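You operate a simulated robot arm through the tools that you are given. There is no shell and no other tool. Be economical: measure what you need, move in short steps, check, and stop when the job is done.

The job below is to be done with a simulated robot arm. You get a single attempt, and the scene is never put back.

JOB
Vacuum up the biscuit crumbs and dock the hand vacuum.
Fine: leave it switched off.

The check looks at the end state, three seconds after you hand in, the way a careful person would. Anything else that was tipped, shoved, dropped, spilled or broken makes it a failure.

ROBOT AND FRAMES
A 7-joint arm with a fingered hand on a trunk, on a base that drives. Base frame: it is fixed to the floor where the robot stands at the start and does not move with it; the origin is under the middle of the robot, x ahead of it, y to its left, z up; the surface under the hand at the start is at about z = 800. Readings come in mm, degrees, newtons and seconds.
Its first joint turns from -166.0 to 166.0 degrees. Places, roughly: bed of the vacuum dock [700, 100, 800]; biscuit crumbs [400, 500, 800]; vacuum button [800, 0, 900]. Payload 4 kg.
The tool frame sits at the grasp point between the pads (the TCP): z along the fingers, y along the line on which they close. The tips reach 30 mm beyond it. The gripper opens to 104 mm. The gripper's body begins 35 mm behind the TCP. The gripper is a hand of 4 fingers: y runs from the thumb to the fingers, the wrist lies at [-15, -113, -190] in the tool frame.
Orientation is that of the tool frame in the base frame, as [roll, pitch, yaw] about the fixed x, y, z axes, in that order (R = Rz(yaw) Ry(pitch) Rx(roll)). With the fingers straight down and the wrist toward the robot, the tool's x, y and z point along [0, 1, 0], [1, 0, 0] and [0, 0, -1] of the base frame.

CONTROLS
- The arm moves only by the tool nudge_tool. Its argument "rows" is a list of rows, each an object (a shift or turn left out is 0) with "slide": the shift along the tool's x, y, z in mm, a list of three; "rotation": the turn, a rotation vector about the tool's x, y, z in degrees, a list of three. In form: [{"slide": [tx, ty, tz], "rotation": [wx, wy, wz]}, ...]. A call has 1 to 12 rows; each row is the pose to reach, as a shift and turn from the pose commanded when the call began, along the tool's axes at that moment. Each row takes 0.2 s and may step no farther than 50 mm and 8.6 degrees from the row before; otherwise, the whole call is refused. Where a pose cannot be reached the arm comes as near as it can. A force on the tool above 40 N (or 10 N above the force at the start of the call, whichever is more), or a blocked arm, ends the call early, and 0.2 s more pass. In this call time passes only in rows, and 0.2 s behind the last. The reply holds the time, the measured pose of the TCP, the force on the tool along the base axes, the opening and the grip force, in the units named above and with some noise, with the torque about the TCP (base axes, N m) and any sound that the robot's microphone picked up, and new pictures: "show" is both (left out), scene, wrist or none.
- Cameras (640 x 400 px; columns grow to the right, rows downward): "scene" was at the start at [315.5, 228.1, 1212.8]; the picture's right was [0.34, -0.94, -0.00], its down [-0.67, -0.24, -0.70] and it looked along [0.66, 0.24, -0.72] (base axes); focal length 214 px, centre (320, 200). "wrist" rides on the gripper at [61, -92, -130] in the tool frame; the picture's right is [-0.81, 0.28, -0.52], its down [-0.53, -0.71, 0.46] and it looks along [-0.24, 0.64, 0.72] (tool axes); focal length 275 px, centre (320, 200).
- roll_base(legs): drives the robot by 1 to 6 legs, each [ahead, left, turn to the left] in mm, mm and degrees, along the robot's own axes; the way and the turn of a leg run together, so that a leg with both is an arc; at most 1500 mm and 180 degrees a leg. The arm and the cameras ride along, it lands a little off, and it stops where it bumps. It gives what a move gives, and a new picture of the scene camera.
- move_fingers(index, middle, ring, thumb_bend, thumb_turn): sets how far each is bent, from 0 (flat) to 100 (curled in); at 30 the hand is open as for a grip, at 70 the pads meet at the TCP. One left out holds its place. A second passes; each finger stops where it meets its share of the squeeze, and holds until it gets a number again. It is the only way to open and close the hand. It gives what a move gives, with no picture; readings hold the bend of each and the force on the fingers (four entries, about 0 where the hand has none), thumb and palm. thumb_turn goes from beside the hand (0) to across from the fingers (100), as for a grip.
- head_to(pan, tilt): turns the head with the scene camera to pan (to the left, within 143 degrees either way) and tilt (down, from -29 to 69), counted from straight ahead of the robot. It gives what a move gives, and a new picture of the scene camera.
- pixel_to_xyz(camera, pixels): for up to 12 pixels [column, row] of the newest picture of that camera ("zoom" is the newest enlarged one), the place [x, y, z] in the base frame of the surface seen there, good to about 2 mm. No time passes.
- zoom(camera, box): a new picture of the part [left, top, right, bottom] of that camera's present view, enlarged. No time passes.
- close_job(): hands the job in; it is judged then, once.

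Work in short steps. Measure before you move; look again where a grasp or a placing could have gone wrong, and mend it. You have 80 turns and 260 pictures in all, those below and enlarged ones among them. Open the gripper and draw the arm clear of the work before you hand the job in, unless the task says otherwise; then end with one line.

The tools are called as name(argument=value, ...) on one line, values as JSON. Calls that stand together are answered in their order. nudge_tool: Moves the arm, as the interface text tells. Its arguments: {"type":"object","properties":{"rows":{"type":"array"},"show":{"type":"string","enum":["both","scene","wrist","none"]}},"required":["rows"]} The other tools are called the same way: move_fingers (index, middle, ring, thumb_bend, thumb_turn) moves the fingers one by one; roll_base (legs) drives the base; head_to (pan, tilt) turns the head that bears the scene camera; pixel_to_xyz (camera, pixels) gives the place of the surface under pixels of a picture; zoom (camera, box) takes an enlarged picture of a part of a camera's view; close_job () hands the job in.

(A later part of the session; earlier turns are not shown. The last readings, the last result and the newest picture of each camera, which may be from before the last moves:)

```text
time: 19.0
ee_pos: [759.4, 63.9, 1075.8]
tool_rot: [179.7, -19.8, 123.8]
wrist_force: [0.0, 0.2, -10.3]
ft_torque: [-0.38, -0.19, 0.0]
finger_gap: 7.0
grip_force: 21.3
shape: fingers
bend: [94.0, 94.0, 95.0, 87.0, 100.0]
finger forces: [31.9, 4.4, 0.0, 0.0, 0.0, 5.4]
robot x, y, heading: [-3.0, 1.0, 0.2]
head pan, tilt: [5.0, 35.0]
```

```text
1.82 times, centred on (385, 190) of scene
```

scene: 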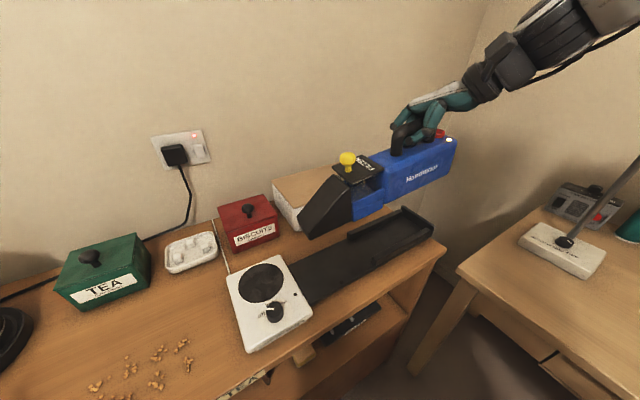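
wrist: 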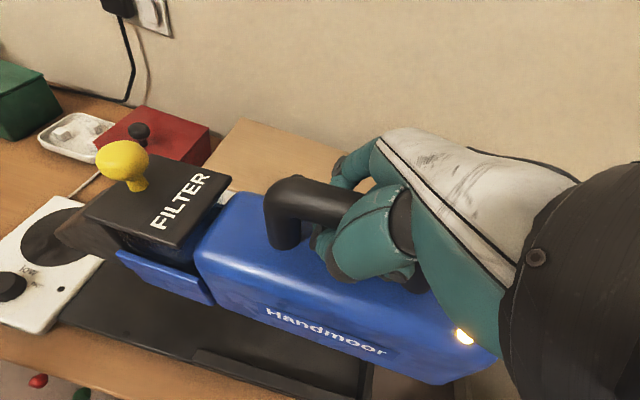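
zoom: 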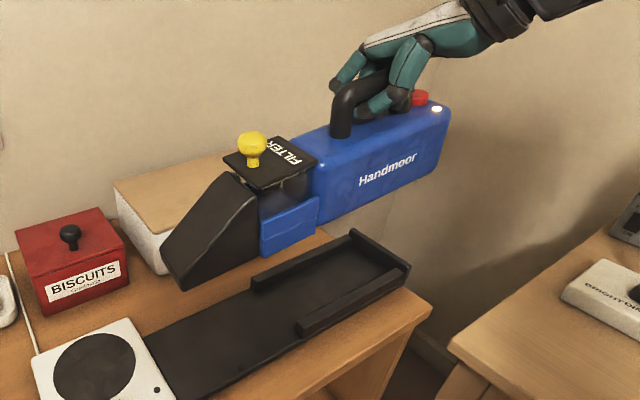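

The vacuum follows the hand rigidly, so I can steer its pitch. I measure its present pose.

pixel_to_xyz(camera="zoom", pixels=[[164, 264], [192, 286], [255, 250], [318, 215], [325, 220], [443, 125], [447, 112], [295, 142], [232, 176], [318, 163], [265, 253], [440, 180]])

pixel_to_xyz(camera="wrist", pixels=[[220, 265], [460, 380], [205, 270], [290, 195], [235, 196], [390, 370], [88, 210], [180, 245]])

```text
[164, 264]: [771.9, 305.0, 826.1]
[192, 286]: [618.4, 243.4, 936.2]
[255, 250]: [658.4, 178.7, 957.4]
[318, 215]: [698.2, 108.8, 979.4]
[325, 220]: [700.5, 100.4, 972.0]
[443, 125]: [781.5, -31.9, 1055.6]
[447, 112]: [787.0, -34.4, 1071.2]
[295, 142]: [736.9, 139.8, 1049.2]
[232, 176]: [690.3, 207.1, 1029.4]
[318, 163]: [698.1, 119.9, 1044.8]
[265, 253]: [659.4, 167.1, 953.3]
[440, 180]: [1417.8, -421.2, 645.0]
```

```text
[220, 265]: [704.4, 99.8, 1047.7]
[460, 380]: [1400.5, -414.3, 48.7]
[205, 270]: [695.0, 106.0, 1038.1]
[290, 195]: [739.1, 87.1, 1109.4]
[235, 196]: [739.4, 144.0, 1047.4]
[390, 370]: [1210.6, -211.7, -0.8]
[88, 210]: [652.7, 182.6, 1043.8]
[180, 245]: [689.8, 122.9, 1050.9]
```

Nose is ~8° down, yaw ~2° off; the mouth is about (-119,193,-140) from the TCP. I'd like to drive the base back and left by about (-224,+246) so the arm keeps its shape; first I look at the floor there.

head_to(pan=75, tilt=50)

head_to(pan=25, tilt=65)

head_to(pan=140, tilt=45)

```text
time: 20.4
ee_pos: [759.7, 62.6, 1076.1]
tool_rot: [179.6, -19.7, 123.9]
wrist_force: [-0.6, -0.6, -10.2]
ft_torque: [-0.3, -0.13, 0.02]
finger_gap: 7.0
grip_force: 19.2
shape: fingers
bend: [94.0, 94.0, 95.0, 87.0, 100.0]
finger forces: [29.1, 4.5, 0.0, 0.0, 0.0, 4.6]
robot x, y, heading: [0.2, -1.8, -0.1]
head pan, tilt: [75.0, 50.0]
```

scene: 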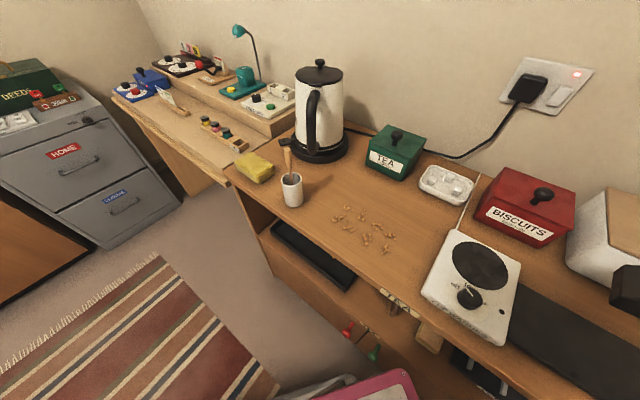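

```text
time: 21.6
ee_pos: [759.5, 62.7, 1076.1]
tool_rot: [179.7, -19.7, 123.7]
wrist_force: [-0.1, 0.4, -10.9]
ft_torque: [-0.26, -0.11, 0.0]
finger_gap: 7.0
grip_force: 19.1
shape: fingers
bend: [94.0, 94.0, 95.0, 87.0, 100.0]
finger forces: [29.3, 4.6, 0.0, 0.0, 0.0, 4.8]
robot x, y, heading: [3.5, -0.3, 0.3]
head pan, tilt: [25.0, 65.0]
```

scene: 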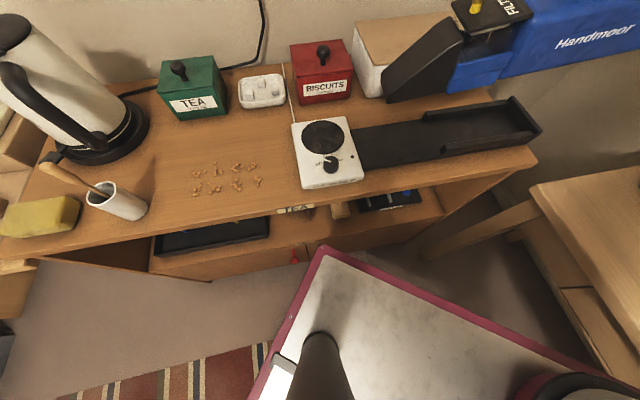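

```text
time: 23.5
ee_pos: [759.8, 62.5, 1077.2]
tool_rot: [179.6, -19.7, 123.9]
wrist_force: [0.1, -0.4, -10.1]
ft_torque: [-0.32, -0.14, 0.02]
finger_gap: 6.9
grip_force: 19.0
shape: fingers
bend: [94.0, 94.0, 95.0, 87.0, 100.0]
finger forces: [29.2, 4.4, 0.1, 0.1, 0.1, 4.8]
robot x, y, heading: [-0.3, -2.0, 0.1]
head pan, tilt: [140.0, 45.0]
```

scene: 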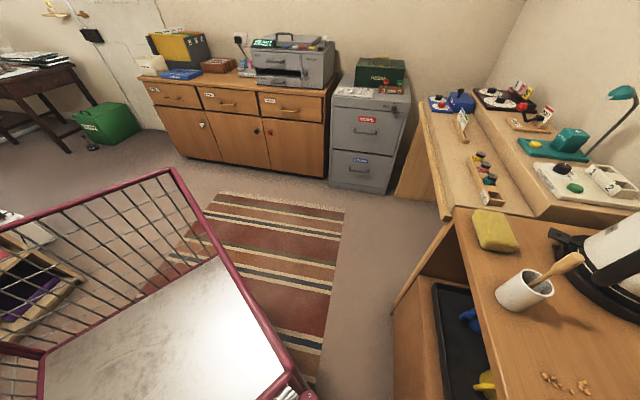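

The pink frame is my own cart; the floor to the left and back is clear (rug). Driving back-left moves away from the bench (Δv≈-49) and carries the nozzle, at z≈936, over toward the crumbs.

roll_base(legs=[[-224, 246, 0]])

head_to(pan=35, tilt=45)

```text
time: 25.7
ee_pos: [534.0, 312.4, 1075.7]
tool_rot: [179.6, -19.8, 124.1]
wrist_force: [0.3, 0.4, -11.0]
ft_torque: [-0.34, -0.13, 0.03]
finger_gap: 7.0
grip_force: 19.6
shape: fingers
bend: [94.0, 94.0, 95.0, 87.0, 100.0]
finger forces: [29.8, 4.6, 0.1, 0.1, 0.1, 5.4]
robot x, y, heading: [-223.3, 243.7, 0.4]
head pan, tilt: [140.0, 45.0]
```

scene: 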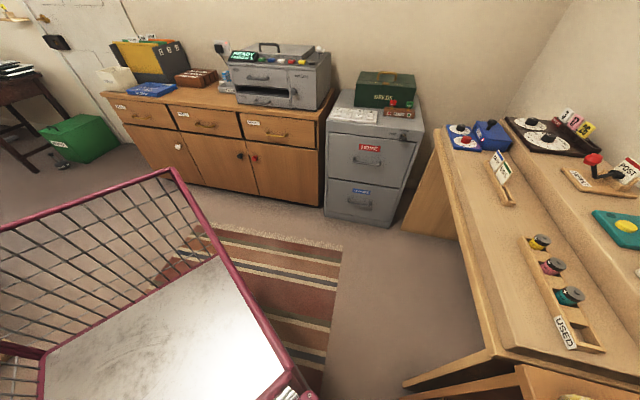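

```text
time: 27.5
ee_pos: [534.1, 312.0, 1075.0]
tool_rot: [179.6, -19.7, 124.1]
wrist_force: [-0.2, 1.3, -11.0]
ft_torque: [-0.31, -0.12, 0.01]
finger_gap: 7.0
grip_force: 18.9
shape: fingers
bend: [94.0, 94.0, 95.0, 87.0, 100.0]
finger forces: [28.8, 4.8, 0.0, 0.0, 0.0, 5.0]
robot x, y, heading: [-222.2, 248.1, 0.4]
head pan, tilt: [35.0, 45.0]
```

scene: 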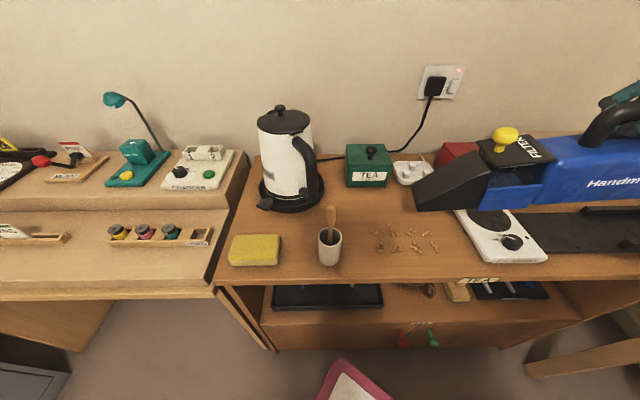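

Now the scene camera views along the bench normal. I measure nozzle points and crumbs again.

zoom(camera="scene", box=[350, 110, 590, 270])

pixel_to_xyz(camera="scene", pixels=[[418, 208], [416, 187], [450, 208], [486, 208], [515, 204], [378, 230], [377, 250], [438, 247], [433, 234], [408, 240], [330, 262], [372, 258]])

```text
2.50 times, centred on (470, 190) of scene
```

zoom: 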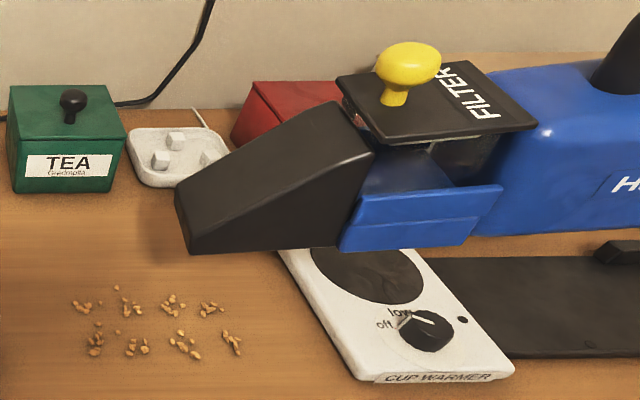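

```text
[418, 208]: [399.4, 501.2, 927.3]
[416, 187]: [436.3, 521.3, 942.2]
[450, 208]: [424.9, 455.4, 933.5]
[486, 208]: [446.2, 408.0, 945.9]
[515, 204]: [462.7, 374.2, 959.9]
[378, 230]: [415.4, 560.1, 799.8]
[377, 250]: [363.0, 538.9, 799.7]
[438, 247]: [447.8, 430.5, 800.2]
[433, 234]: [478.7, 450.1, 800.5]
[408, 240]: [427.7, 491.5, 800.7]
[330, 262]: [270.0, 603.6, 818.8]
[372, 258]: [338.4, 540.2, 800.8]
```

The mouth is ~44 mm wide, at v≈631, u≈-194; crumbs span u -250…-100, v 595…665. I level the hand (vacuum ~28° nose-down to clear the cup warmer) and move to the start of the back row, still high.

nudge_tool(rows=[{"rotation": [0, -7, 0]}, {"rotation": [0, -14, 0]}, {"rotation": [0, -20, 0]}], show="none")

nudge_tool(rows=[{"slide": [-30, 21, 0]}, {"slide": [-35, 21, 20]}])

zoom(camera="scene", box=[350, 110, 590, 270])

```text
time: 28.3
ee_pos: [534.6, 312.0, 1076.1]
tool_rot: [179.5, 0.3, 123.8]
wrist_force: [0.7, -0.3, -10.5]
ft_torque: [-0.08, -0.02, -0.02]
finger_gap: 7.3
grip_force: 13.9
shape: fingers
bend: [95.0, 94.0, 95.0, 87.0, 100.0]
finger forces: [21.3, 5.1, 0.1, 0.0, 0.0, 1.3]
robot x, y, heading: [-225.2, 245.6, 0.3]
head pan, tilt: [35.0, 45.0]
```

```text
time: 28.9
ee_pos: [571.1, 294.0, 1056.3]
tool_rot: [179.6, 0.1, 123.9]
wrist_force: [-1.1, 0.5, -9.7]
ft_torque: [-0.15, 0.04, 0.01]
finger_gap: 7.2
grip_force: 15.0
shape: fingers
bend: [95.0, 94.0, 95.0, 87.0, 100.0]
finger forces: [21.2, 5.4, 0.0, 0.0, 0.0, 2.2]
robot x, y, heading: [-227.7, 244.8, 0.3]
head pan, tilt: [35.0, 45.0]
```

scene: 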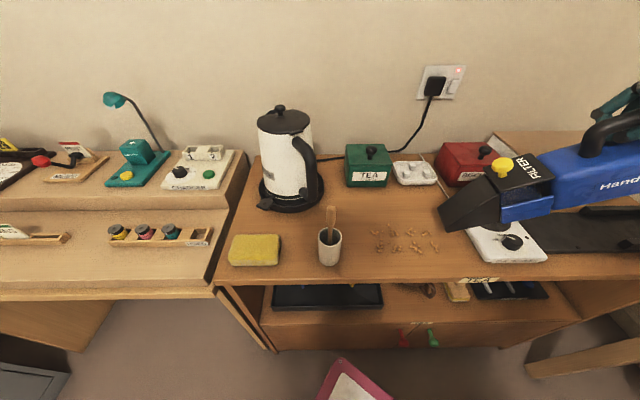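
wrist: 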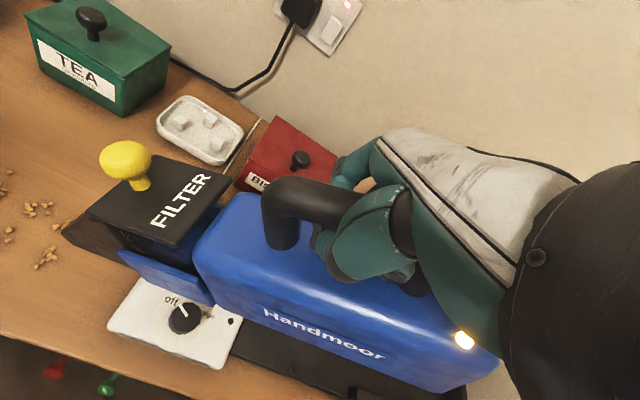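

```text
2.50 times, centred on (470, 190) of scene
```

zoom: 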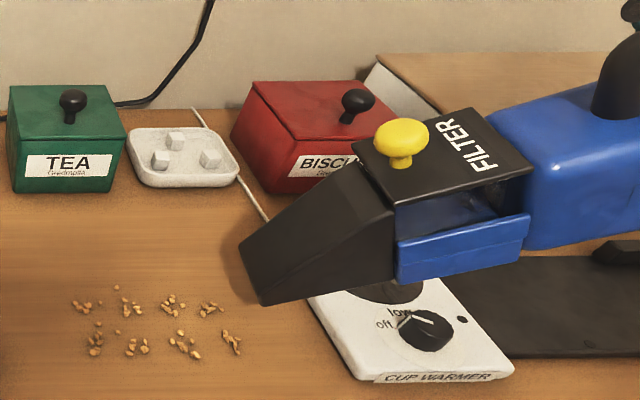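

Measuring the nozzle's lower corners at zoom (265,303) and (241,246), and the underside over the warmer.

pixel_to_xyz(camera="zoom", pixels=[[266, 302], [241, 247], [252, 275], [330, 288], [395, 276], [400, 282], [520, 252], [425, 325], [300, 180]])

```text
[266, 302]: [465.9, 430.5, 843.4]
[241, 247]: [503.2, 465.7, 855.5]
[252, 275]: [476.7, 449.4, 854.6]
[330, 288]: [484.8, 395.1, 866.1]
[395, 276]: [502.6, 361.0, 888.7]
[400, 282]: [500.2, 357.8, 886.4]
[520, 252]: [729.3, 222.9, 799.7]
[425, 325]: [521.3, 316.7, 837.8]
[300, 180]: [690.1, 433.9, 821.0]
```

The mouth centre is (u -102, v 651, z≈843). I lower 36 mm to hover ~6 mm over the wood and check.

nudge_tool(rows=[{"slide": [0, 0, 20]}, {"slide": [0, 0, 30]}, {"slide": [0, 0, 36]}, {"slide": [5, 0, 36]}], show="scene")

zoom(camera="scene", box=[350, 150, 550, 270])

```text
time: 29.9
ee_pos: [569.2, 299.3, 1020.2]
tool_rot: [179.6, 0.2, 123.9]
wrist_force: [0.0, -0.1, -10.2]
ft_torque: [-0.07, 0.01, -0.02]
finger_gap: 7.5
grip_force: 12.2
shape: fingers
bend: [95.0, 94.0, 95.0, 87.0, 100.0]
finger forces: [19.3, 5.0, 0.1, 0.0, 0.1, 0.6]
robot x, y, heading: [-223.1, 248.8, 0.2]
head pan, tilt: [35.0, 45.0]
```

scene: 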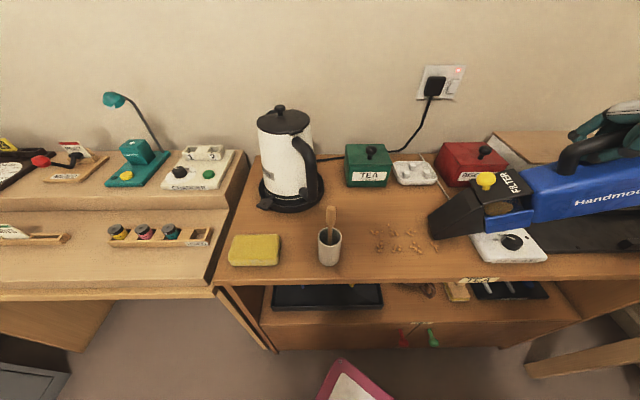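

```text
3.20 times, centred on (450, 210) of scene
```

zoom: 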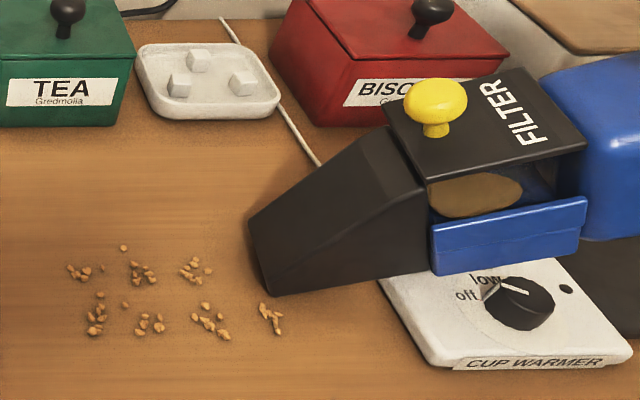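

It works: the back-right pile is gone and crumbs show in the bin. I sweep the back row forward by 150 mm.

nudge_tool(rows=[{"slide": [18, 0, 1]}, {"slide": [36, 0, 1]}, {"slide": [54, 0, 1]}, {"slide": [72, 0, 1]}, {"slide": [90, 0, 1]}, {"slide": [108, 0, 1]}, {"slide": [126, 0, 1]}, {"slide": [140, 0, 1]}, {"slide": [148, 0, 1]}], show="scene")

zoom(camera="scene", box=[310, 150, 510, 270])

```text
time: 31.9
ee_pos: [486.1, 423.3, 1017.9]
tool_rot: [179.7, 0.2, 123.9]
wrist_force: [0.1, -0.1, -10.1]
ft_torque: [-0.07, -0.01, 0.02]
finger_gap: 7.7
grip_force: 12.6
shape: fingers
bend: [95.0, 94.0, 95.0, 87.0, 100.0]
finger forces: [19.2, 5.0, 0.1, 0.0, 0.1, 0.9]
robot x, y, heading: [-221.8, 245.3, 0.0]
head pan, tilt: [35.0, 45.0]
```

scene: 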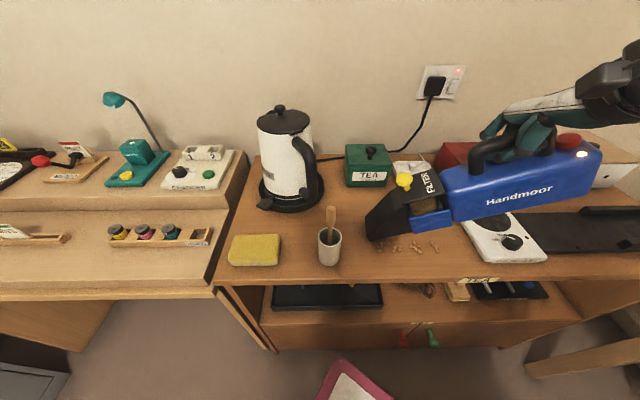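

```text
3.20 times, centred on (410, 210) of scene
```

zoom: 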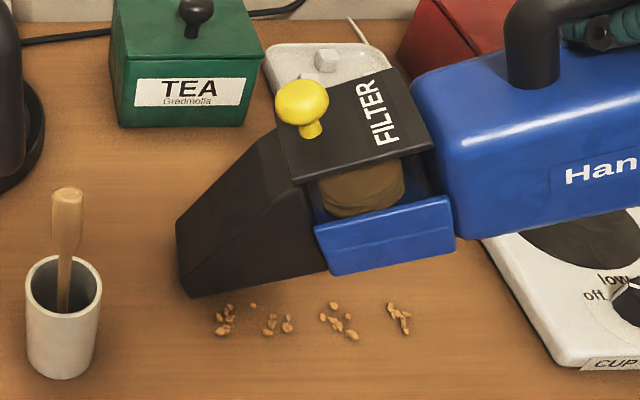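

Back row gone. I raise a little, shift 44 mm toward the front row, lower, and sweep back.

nudge_tool(rows=[{"slide": [0, 0, -15]}, {"slide": [0, -22, -15]}, {"slide": [0, -44, -15]}, {"slide": [0, -44, 0]}, {"slide": [0, -44, 0]}, {"slide": [-18, -44, 0]}, {"slide": [-36, -44, 0]}, {"slide": [-54, -44, 0]}, {"slide": [-72, -44, 0]}, {"slide": [-90, -44, 0]}, {"slide": [-108, -44, 0]}, {"slide": [-124, -44, 0]}], show="none")

nudge_tool(rows=[{"slide": [-12, 0, 0]}, {"slide": [-24, 0, 0]}], show="scene")

zoom(camera="scene", box=[310, 150, 510, 270])

```text
time: 34.5
ee_pos: [518.8, 295.3, 1019.4]
tool_rot: [179.7, 0.3, 123.9]
wrist_force: [-0.3, 0.2, -9.3]
ft_torque: [-0.05, 0.01, 0.04]
finger_gap: 7.7
grip_force: 13.1
shape: fingers
bend: [95.0, 94.0, 95.0, 87.0, 100.0]
finger forces: [17.8, 5.0, 1.7, 0.0, 0.1, 0.9]
robot x, y, heading: [-224.5, 246.1, 0.1]
head pan, tilt: [35.0, 45.0]
```

```text
time: 35.1
ee_pos: [532.6, 275.4, 1019.0]
tool_rot: [179.6, 0.3, 123.8]
wrist_force: [0.0, 0.0, -8.3]
ft_torque: [-0.06, -0.02, 0.01]
finger_gap: 7.9
grip_force: 13.5
shape: fingers
bend: [95.0, 94.0, 95.0, 87.0, 100.0]
finger forces: [17.9, 5.1, 1.6, 0.1, 0.0, 1.0]
robot x, y, heading: [-226.4, 247.1, 0.1]
head pan, tilt: [35.0, 45.0]
```

scene: 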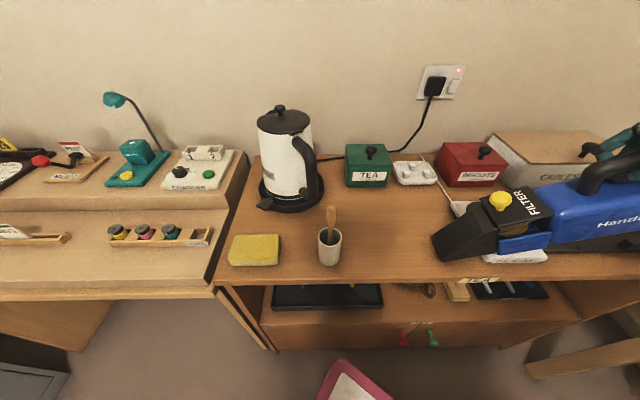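

```text
3.20 times, centred on (410, 210) of scene
```

zoom: 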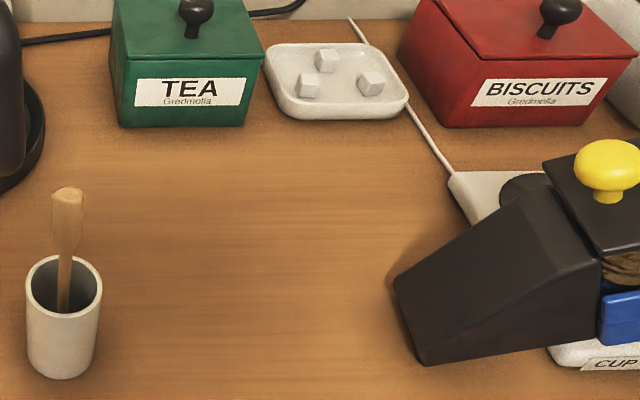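

No crumbs remain visible. I lift up and look at the whole area, including the warmer and the spot under the nozzle.

nudge_tool(rows=[{"slide": [0, 0, -45]}, {"slide": [0, 15, -90]}, {"slide": [0, 34, -125]}])

zoom(camera="scene", box=[310, 170, 550, 300])

zoom(camera="scene", box=[430, 80, 640, 260])

```text
time: 35.9
ee_pos: [559.9, 291.8, 1144.4]
tool_rot: [179.7, 0.3, 124.0]
wrist_force: [0.5, -0.1, -10.5]
ft_torque: [-0.09, -0.07, -0.01]
finger_gap: 7.7
grip_force: 13.9
shape: fingers
bend: [95.0, 94.0, 95.0, 87.0, 100.0]
finger forces: [19.7, 5.5, 1.4, 0.0, 0.0, 1.0]
robot x, y, heading: [-225.2, 244.6, 0.2]
head pan, tilt: [35.0, 45.0]
```

scene: 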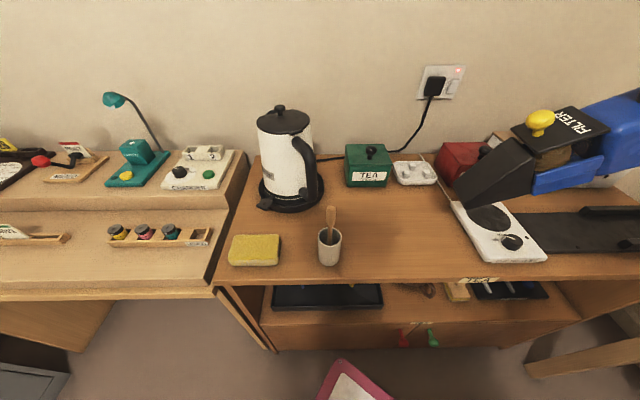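
wrist: 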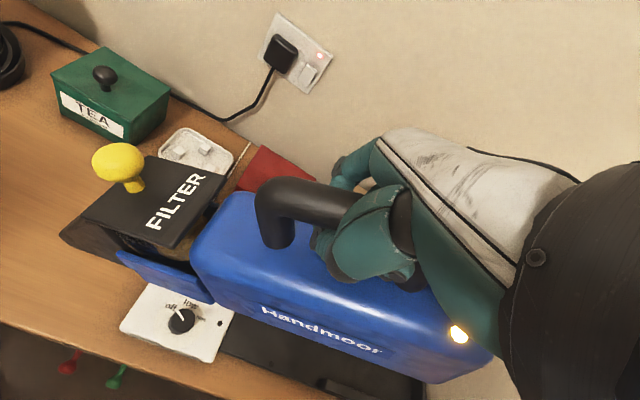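

```text
2.67 times, centred on (430, 235) of scene
```

zoom: 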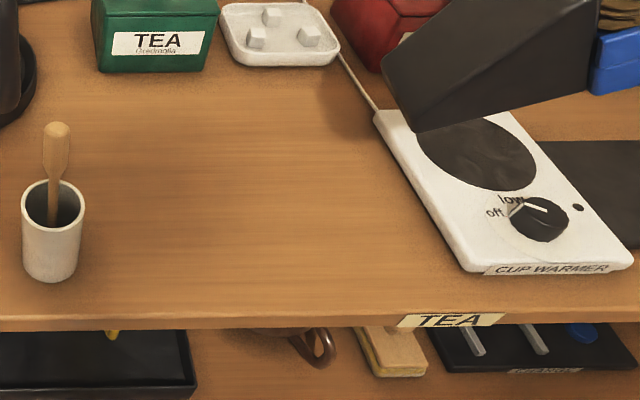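

```text
2.22 times, centred on (535, 170) of scene
```

zoom: 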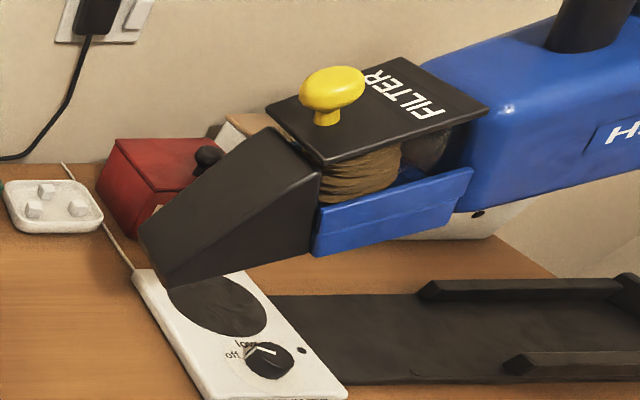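

Everything is clean. I drive the base back by (+224,-246) with the vacuum held high.

roll_base(legs=[[224, -246, 0]])

nudge_tool(rows=[{"rotation": [0, 7, 0]}, {"rotation": [0, 14, 0]}, {"rotation": [0, 21, 0]}, {"rotation": [0, 28, 0]}], show="none")

head_to(pan=12, tilt=40)

zoom(camera="scene", box=[290, 80, 530, 300])

```text
time: 38.1
ee_pos: [786.6, 42.2, 1143.7]
tool_rot: [179.6, 0.2, 123.6]
wrist_force: [-0.3, 0.5, -10.1]
ft_torque: [-0.14, -0.02, 0.01]
finger_gap: 7.6
grip_force: 15.4
shape: fingers
bend: [95.0, 94.0, 95.0, 87.0, 100.0]
finger forces: [21.5, 5.3, 1.3, 0.0, 0.0, 2.1]
robot x, y, heading: [2.4, 0.3, -0.0]
head pan, tilt: [35.0, 45.0]
```

scene: 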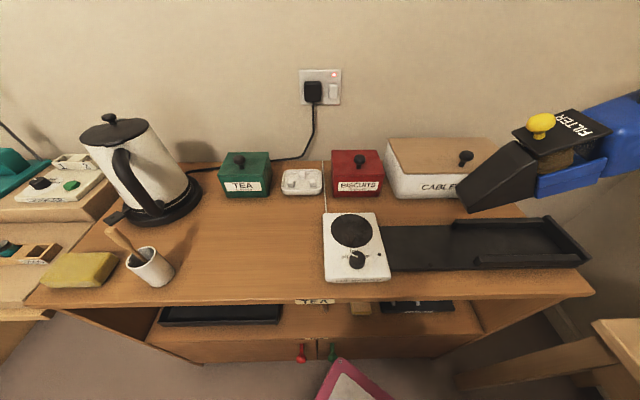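

```text
time: 39.1
ee_pos: [786.7, 42.0, 1143.2]
tool_rot: [179.6, -27.8, 123.8]
wrist_force: [0.0, 0.8, -10.1]
ft_torque: [-0.34, -0.2, 0.0]
finger_gap: 7.3
grip_force: 19.4
shape: fingers
bend: [94.0, 94.0, 95.0, 87.0, 100.0]
finger forces: [28.0, 4.1, 0.5, 0.0, 0.1, 6.5]
robot x, y, heading: [0.4, 2.8, -0.2]
head pan, tilt: [35.0, 45.0]
```

```text
time: 40.0
ee_pos: [785.4, 42.5, 1142.6]
tool_rot: [179.7, -27.7, 123.7]
wrist_force: [0.0, -0.2, -10.1]
ft_torque: [-0.34, -0.16, 0.03]
finger_gap: 7.2
grip_force: 19.7
shape: fingers
bend: [94.0, 94.0, 95.0, 87.0, 100.0]
finger forces: [28.0, 4.0, 0.6, 0.1, 0.1, 6.2]
robot x, y, heading: [1.3, 2.6, -0.2]
head pan, tilt: [12.0, 40.0]
```

scene: 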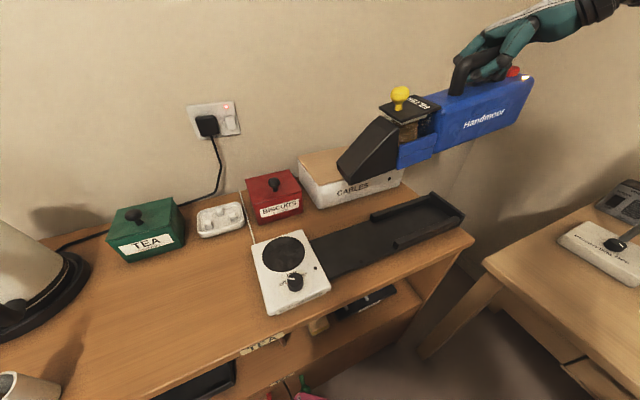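

```text
1.82 times, centred on (410, 190) of scene
```

zoom: 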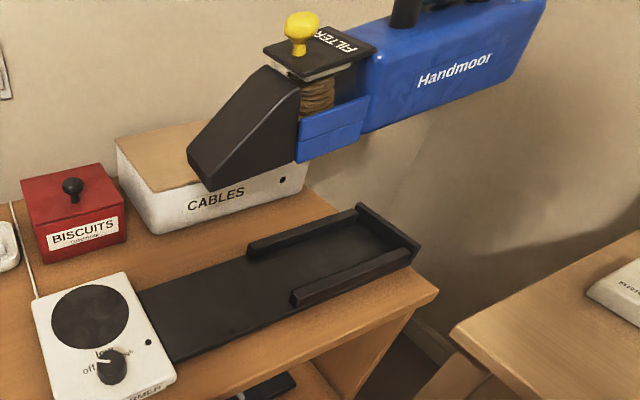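

Measuring body edges and the dock (rails, rear wall) in this enlarged view.

pixel_to_xyz(camera="zoom", pixels=[[375, 62], [525, 35], [365, 130], [508, 75], [187, 150], [212, 190], [297, 160], [360, 140], [370, 68], [270, 50]])

pixel_to_xyz(camera="zoom", pixels=[[145, 292], [170, 360], [250, 252], [295, 300], [330, 228], [360, 208], [415, 245], [390, 235], [350, 275], [295, 293], [330, 255], [230, 300]])

```text
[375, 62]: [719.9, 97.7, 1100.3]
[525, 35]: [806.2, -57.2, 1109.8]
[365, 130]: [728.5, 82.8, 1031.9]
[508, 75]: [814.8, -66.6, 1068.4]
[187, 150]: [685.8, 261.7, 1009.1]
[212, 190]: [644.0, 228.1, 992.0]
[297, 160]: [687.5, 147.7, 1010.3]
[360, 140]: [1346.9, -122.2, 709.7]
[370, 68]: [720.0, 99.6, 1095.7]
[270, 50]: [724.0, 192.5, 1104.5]
```

```text
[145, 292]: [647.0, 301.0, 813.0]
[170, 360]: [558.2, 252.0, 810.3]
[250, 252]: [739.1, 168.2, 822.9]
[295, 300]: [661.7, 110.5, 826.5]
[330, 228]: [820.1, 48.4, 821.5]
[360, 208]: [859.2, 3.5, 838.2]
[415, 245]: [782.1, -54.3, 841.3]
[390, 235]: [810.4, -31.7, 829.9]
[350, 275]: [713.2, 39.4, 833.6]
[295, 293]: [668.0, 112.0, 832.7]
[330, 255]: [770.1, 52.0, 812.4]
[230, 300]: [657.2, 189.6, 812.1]
```

Bench/dock axis is yaw ≈ -54°, while the vacuum now points at ≈ -60.8° and is still a bit nose-down. I rotate +7° about vertical and +5° pitch, then remeasure closely.

nudge_tool(rows=[{"rotation": [1.6, 2.5, -3.1]}, {"rotation": [3.3, 5, -6.2]}])

zoom(camera="scene", box=[330, 40, 550, 190])

```text
time: 40.6
ee_pos: [786.4, 43.3, 1143.8]
tool_rot: [179.3, -32.7, 131.1]
wrist_force: [-0.2, -0.4, -10.2]
ft_torque: [-0.38, -0.23, -0.01]
finger_gap: 7.3
grip_force: 19.4
shape: fingers
bend: [94.0, 94.0, 95.0, 87.0, 100.0]
finger forces: [28.7, 3.4, 1.0, 0.0, 0.0, 6.7]
robot x, y, heading: [4.0, 0.4, -0.1]
head pan, tilt: [12.0, 40.0]
```

scene: 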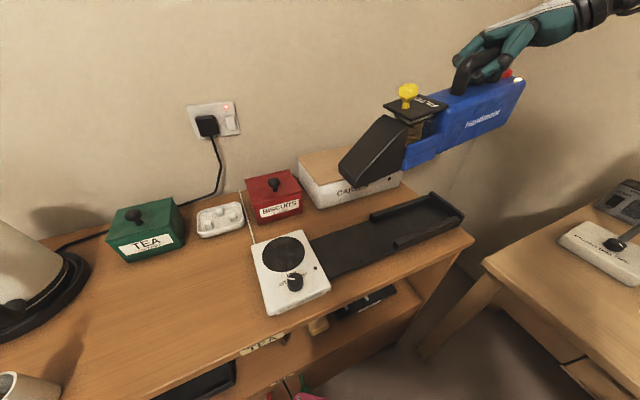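
wrist: 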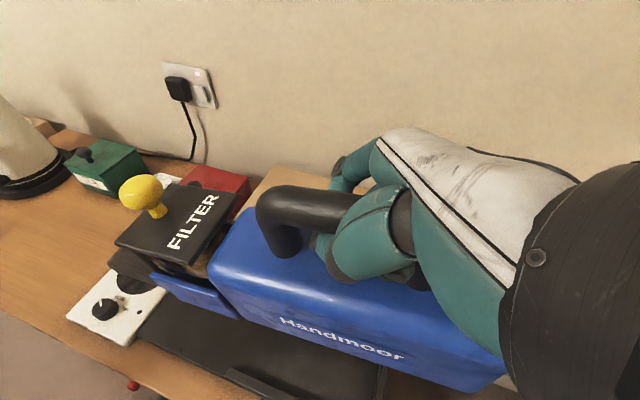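

```text
2.67 times, centred on (440, 115) of scene
```

zoom: 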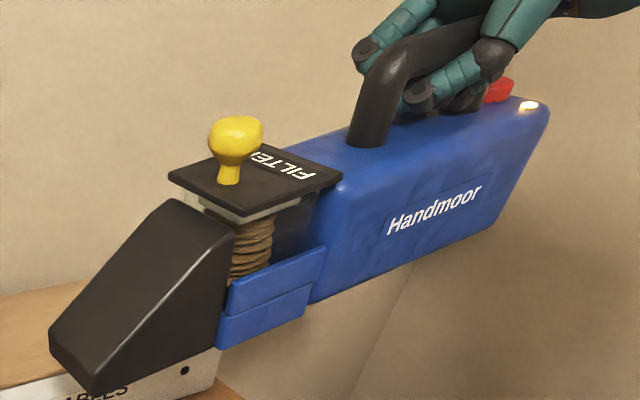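

Measuring the near side's bottom and lid edges here.

pixel_to_xyz(camera="zoom", pixels=[[320, 298], [400, 263], [490, 220], [222, 342], [300, 308], [98, 385], [210, 348], [245, 216], [338, 182], [175, 178], [270, 147], [340, 255]])

pixel_to_xyz(camera="wrist", pixels=[[120, 243], [185, 262], [163, 185], [236, 195], [150, 253], [225, 285], [400, 380], [240, 250], [330, 300], [230, 215], [260, 205]])

```text
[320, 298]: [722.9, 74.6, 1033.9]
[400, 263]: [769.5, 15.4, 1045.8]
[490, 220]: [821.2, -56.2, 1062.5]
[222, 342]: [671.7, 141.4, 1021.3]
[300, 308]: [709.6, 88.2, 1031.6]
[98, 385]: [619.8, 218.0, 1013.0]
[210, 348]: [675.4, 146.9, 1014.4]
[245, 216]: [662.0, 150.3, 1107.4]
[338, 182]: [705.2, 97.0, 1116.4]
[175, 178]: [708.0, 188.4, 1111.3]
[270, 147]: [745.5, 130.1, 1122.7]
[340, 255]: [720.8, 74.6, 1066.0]
```

```text
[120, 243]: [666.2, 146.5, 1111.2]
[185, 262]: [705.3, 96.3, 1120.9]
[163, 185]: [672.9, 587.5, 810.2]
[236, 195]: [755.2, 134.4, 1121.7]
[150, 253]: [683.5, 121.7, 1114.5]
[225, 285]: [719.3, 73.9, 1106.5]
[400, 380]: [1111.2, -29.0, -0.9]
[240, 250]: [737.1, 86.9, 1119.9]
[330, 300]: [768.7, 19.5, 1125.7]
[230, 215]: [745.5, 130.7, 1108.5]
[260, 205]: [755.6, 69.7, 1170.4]
```

Yaw is good (≈-53), but pitch is still ~9° nose-down and roll ~3.5° (far side high). I correct both.

nudge_tool(rows=[{"rotation": [1.5, 4.5, 1.0]}, {"rotation": [2.9, 9, 1.9]}])

zoom(camera="scene", box=[330, 40, 550, 190])

```text
time: 41.2
ee_pos: [785.9, 41.5, 1142.9]
tool_rot: [-176.3, -41.8, 128.4]
wrist_force: [0.3, -0.5, -10.6]
ft_torque: [-0.32, -0.25, -0.03]
finger_gap: 7.2
grip_force: 23.1
shape: fingers
bend: [94.0, 94.0, 95.0, 87.0, 100.0]
finger forces: [31.6, 2.6, 5.3, 0.0, 0.1, 6.4]
robot x, y, heading: [-1.9, -0.4, -0.2]
head pan, tilt: [12.0, 40.0]
```

scene: 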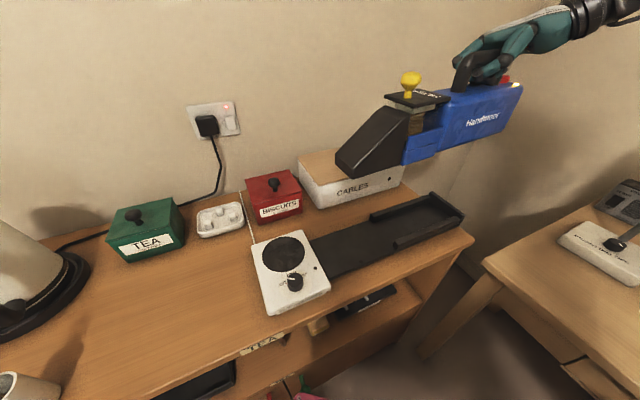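
wrist: 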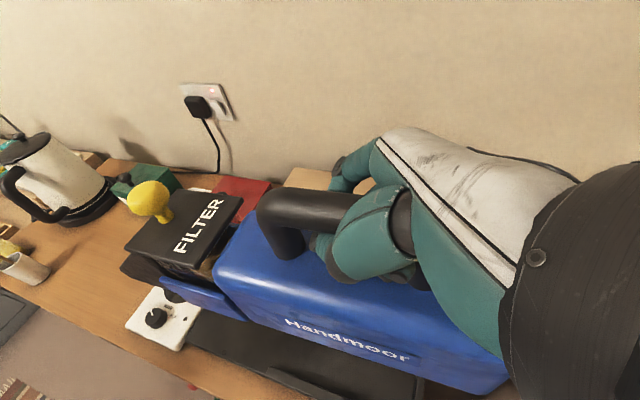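

```text
2.67 times, centred on (440, 115) of scene
```

zoom: 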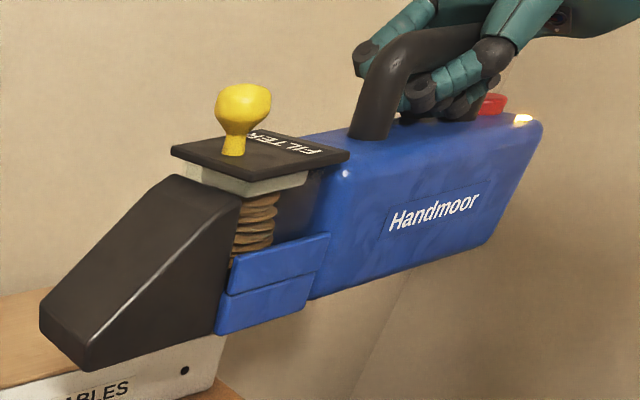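

Measuring the pose again.

pixel_to_xyz(camera="zoom", pixels=[[318, 294], [400, 266], [482, 240], [222, 330], [300, 306], [95, 366], [210, 332], [345, 175], [345, 235], [520, 120], [495, 100], [42, 320]])

pixel_to_xyz(camera="wrist", pixels=[[128, 248], [198, 268], [238, 200], [230, 295], [240, 255], [330, 305], [265, 207], [320, 212], [490, 385], [460, 370]])

```text
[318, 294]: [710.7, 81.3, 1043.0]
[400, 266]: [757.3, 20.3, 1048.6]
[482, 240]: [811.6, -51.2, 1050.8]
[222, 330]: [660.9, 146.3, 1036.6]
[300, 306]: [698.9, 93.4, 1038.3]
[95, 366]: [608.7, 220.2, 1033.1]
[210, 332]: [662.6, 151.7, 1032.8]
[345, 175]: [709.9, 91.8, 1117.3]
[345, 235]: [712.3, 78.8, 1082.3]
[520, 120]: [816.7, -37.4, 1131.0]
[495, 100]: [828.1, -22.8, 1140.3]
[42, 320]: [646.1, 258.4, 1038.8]
```

```text
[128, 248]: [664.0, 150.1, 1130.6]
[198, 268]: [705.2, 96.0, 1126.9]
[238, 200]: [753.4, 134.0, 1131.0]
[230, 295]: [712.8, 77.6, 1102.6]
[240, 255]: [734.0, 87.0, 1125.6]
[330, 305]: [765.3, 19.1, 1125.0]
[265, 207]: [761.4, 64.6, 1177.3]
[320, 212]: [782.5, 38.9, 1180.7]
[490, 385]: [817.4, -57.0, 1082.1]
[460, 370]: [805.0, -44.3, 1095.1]
```

The vacuum is now level, upright, and at yaw ≈ -53. I shift by -36 along the dock axis and -8 across, trim the yaw by -0.8°, and lower 180 mm to hover over the dock.

nudge_tool(rows=[{"slide": [27, -5, 24.5], "rotation": [-0.5, 0, 0.6]}, {"slide": [-3, -2.8, 58], "rotation": [-0.5, 0, 0.6]}, {"slide": [-33, -0.7, 91.5], "rotation": [-0.5, 0, 0.6]}, {"slide": [-63, 1.5, 125], "rotation": [-0.5, 0, 0.6]}, {"slide": [-93, 3.7, 158.4], "rotation": [-0.5, 0, 0.6]}])

zoom(camera="scene", box=[280, 110, 500, 290])

```text
time: 42.4
ee_pos: [757.4, 65.9, 963.8]
tool_rot: [-176.2, -41.6, 127.6]
wrist_force: [-1.3, 0.5, -8.6]
ft_torque: [-0.3, -0.2, 0.02]
finger_gap: 7.5
grip_force: 25.3
shape: fingers
bend: [94.0, 95.0, 95.0, 86.0, 100.0]
finger forces: [33.2, 2.3, 9.4, 0.1, 0.1, 6.1]
robot x, y, heading: [2.1, -1.5, -0.2]
head pan, tilt: [12.0, 40.0]
```

scene: 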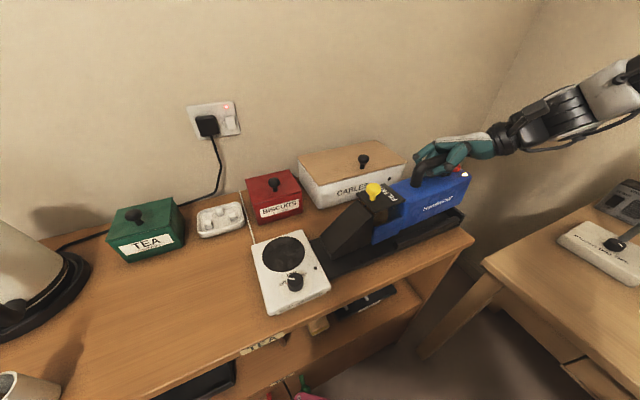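
wrist: 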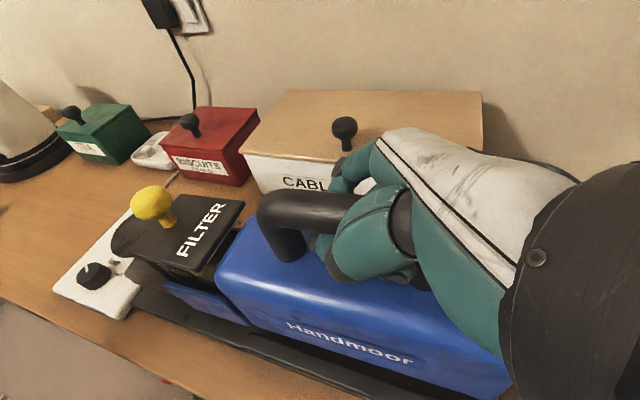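

```text
2.22 times, centred on (390, 200) of scene
```

zoom: 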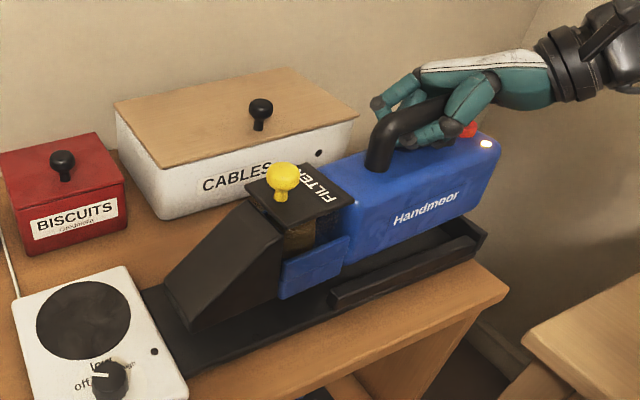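

Hovering ~40 mm above the bed. I measure the vacuum and dock side by side before the last descent.

zoom(camera="scene", box=[310, 150, 480, 280])

pixel_to_xyz(camera="zoom", pixels=[[130, 370], [75, 300], [220, 310], [235, 280], [290, 265], [345, 250], [420, 210], [500, 185], [530, 150], [555, 120], [565, 170], [600, 185]])

pixel_to_xyz(camera="wrist", pixels=[[240, 255], [330, 305], [230, 290], [130, 252], [195, 275], [238, 205], [490, 385], [470, 345], [265, 207], [330, 200]])

```text
3.08 times, centred on (395, 215) of scene
```

zoom: 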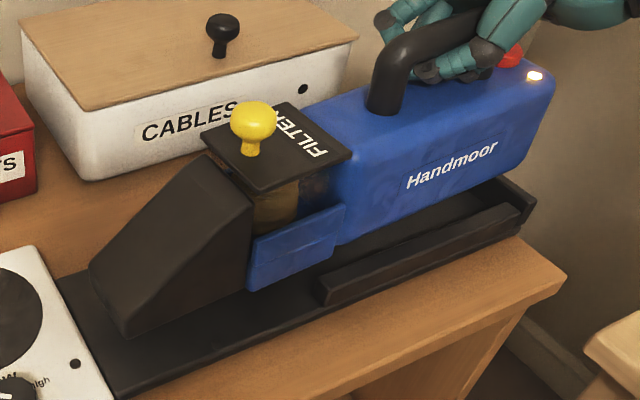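

```text
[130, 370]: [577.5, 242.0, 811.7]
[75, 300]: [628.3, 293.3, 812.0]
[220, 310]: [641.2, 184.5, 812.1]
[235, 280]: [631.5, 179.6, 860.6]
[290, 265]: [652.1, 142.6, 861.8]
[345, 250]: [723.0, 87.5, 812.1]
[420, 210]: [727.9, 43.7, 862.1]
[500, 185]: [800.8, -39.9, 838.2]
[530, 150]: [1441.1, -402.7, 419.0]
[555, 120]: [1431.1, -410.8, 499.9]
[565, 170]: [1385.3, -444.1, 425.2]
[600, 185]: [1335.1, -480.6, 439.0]
```

```text
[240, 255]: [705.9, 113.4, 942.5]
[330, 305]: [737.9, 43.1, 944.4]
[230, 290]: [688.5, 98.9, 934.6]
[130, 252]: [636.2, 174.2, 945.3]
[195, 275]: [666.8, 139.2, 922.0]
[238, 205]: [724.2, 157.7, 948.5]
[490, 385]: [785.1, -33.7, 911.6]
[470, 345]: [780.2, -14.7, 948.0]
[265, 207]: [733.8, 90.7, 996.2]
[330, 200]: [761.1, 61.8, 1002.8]
```

Top is 37 mm above docked height and the near side is at v≈614 (docked 615). I check the axial position with the nozzle corner, button and rear.

pixel_to_xyz(camera="zoom", pixels=[[125, 332], [95, 268], [512, 60], [505, 50], [535, 76], [543, 110], [515, 163], [383, 100], [250, 125], [345, 215], [400, 235]])

```text
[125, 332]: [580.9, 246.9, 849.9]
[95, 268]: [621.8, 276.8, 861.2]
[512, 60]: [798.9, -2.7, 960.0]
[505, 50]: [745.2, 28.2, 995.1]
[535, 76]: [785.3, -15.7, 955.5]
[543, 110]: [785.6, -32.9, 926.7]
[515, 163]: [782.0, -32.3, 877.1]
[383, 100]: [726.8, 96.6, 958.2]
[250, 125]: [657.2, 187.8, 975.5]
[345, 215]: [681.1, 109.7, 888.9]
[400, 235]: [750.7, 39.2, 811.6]
```

Nose is ~2.5° down and it sits +3 mm too far back. I correct those and lower 33 mm in small steps.

nudge_tool(rows=[{"slide": [2.2, 0.2, 2], "rotation": [0, 2.3, 0]}, {"slide": [-5.8, 0.8, 10.9], "rotation": [0, 2.3, 0]}, {"slide": [-12.4, 1.2, 18.4], "rotation": [0, 2.3, 0]}, {"slide": [-16, 1.5, 22.5], "rotation": [0, 2.3, 0]}, {"slide": [-18.4, 1.7, 25], "rotation": [0, 2.3, 0]}])

zoom(camera="scene", box=[310, 150, 480, 280])

pixel_to_xyz(camera="zoom", pixels=[[120, 360], [95, 295], [535, 95], [543, 130], [383, 120], [250, 145], [515, 80], [420, 210], [345, 235]])

```text
time: 43.6
ee_pos: [759.6, 70.5, 937.4]
tool_rot: [-176.8, -43.9, 127.8]
wrist_force: [3.8, 1.2, 9.0]
ft_torque: [-0.72, -0.14, 0.13]
finger_gap: 7.9
grip_force: 20.6
shape: fingers
bend: [95.0, 95.0, 94.0, 87.0, 100.0]
finger forces: [19.1, 0.1, 6.3, 0.0, 0.1, 15.5]
robot x, y, heading: [-1.8, -2.4, -0.2]
head pan, tilt: [12.0, 40.0]
stopped in row 5: the force on the tool passed its limit at 44 N (the readings are from after the stop); the commanded pose is now the measured one
```

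scene: 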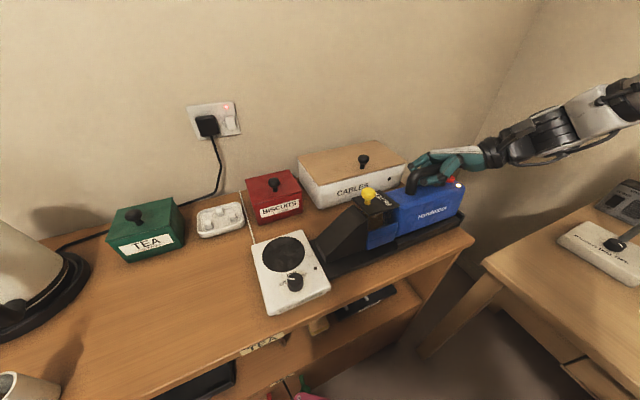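
wrist: 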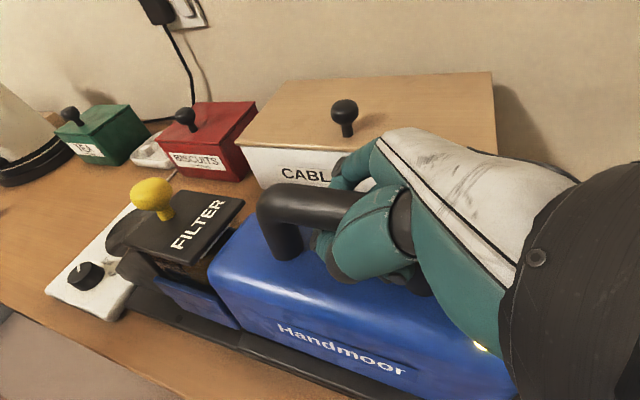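

```text
3.08 times, centred on (395, 215) of scene
```

zoom: 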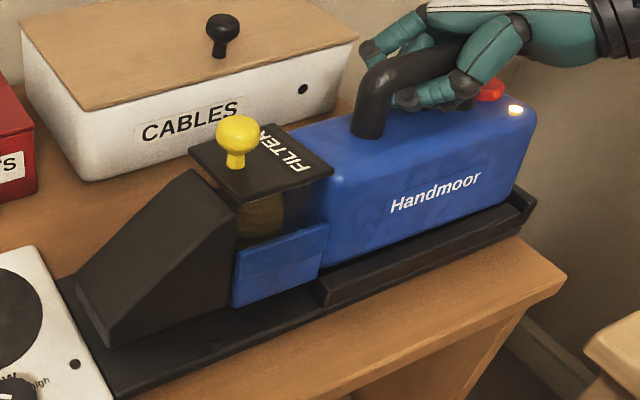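

```text
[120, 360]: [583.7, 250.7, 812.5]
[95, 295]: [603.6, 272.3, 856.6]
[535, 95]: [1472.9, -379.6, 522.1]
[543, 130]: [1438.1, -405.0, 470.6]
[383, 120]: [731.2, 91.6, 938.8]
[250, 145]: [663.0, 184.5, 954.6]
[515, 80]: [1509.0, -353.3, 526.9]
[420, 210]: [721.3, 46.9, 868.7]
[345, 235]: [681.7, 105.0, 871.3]
```

Contact ~20 mm too early; probably the body's edge is on the near rail. I measure side positions precisely.

pixel_to_xyz(camera="zoom", pixels=[[340, 250], [420, 225], [500, 190], [340, 205], [480, 170], [240, 295], [315, 270], [125, 343], [205, 315], [365, 122], [516, 110], [525, 180]])

pixel_to_xyz(camera="zoom", pixels=[[330, 290], [330, 282], [420, 255], [420, 248], [510, 217], [510, 209], [520, 200], [530, 207], [300, 150], [345, 165], [80, 290], [485, 95]])

pixel_to_xyz(camera="wrist", pixels=[[235, 250], [320, 300], [420, 350], [225, 290], [290, 360], [250, 345], [125, 250], [195, 260], [238, 203], [170, 190], [470, 350]])

```text
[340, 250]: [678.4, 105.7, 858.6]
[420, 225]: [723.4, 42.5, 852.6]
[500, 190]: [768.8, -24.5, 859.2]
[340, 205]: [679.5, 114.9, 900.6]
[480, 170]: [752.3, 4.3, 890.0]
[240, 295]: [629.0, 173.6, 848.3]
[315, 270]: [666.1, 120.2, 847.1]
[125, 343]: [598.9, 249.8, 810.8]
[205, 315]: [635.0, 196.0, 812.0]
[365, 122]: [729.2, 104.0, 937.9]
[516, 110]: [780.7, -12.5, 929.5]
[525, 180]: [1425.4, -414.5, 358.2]
```

```text
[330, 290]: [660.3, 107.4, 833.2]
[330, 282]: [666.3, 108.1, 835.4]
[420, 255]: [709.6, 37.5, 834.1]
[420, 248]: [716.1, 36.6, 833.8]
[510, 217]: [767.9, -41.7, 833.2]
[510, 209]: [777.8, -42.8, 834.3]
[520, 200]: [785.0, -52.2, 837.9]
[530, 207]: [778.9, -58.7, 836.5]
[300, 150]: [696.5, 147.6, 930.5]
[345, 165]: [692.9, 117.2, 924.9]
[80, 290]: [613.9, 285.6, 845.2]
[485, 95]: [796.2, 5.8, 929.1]
```

```text
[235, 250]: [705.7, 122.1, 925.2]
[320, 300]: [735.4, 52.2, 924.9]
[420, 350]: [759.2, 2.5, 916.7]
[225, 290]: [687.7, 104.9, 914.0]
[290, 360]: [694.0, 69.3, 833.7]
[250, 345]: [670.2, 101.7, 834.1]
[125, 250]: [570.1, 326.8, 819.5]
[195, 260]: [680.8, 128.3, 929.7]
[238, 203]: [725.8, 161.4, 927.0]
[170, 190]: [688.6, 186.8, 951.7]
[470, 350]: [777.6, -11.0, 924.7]
```

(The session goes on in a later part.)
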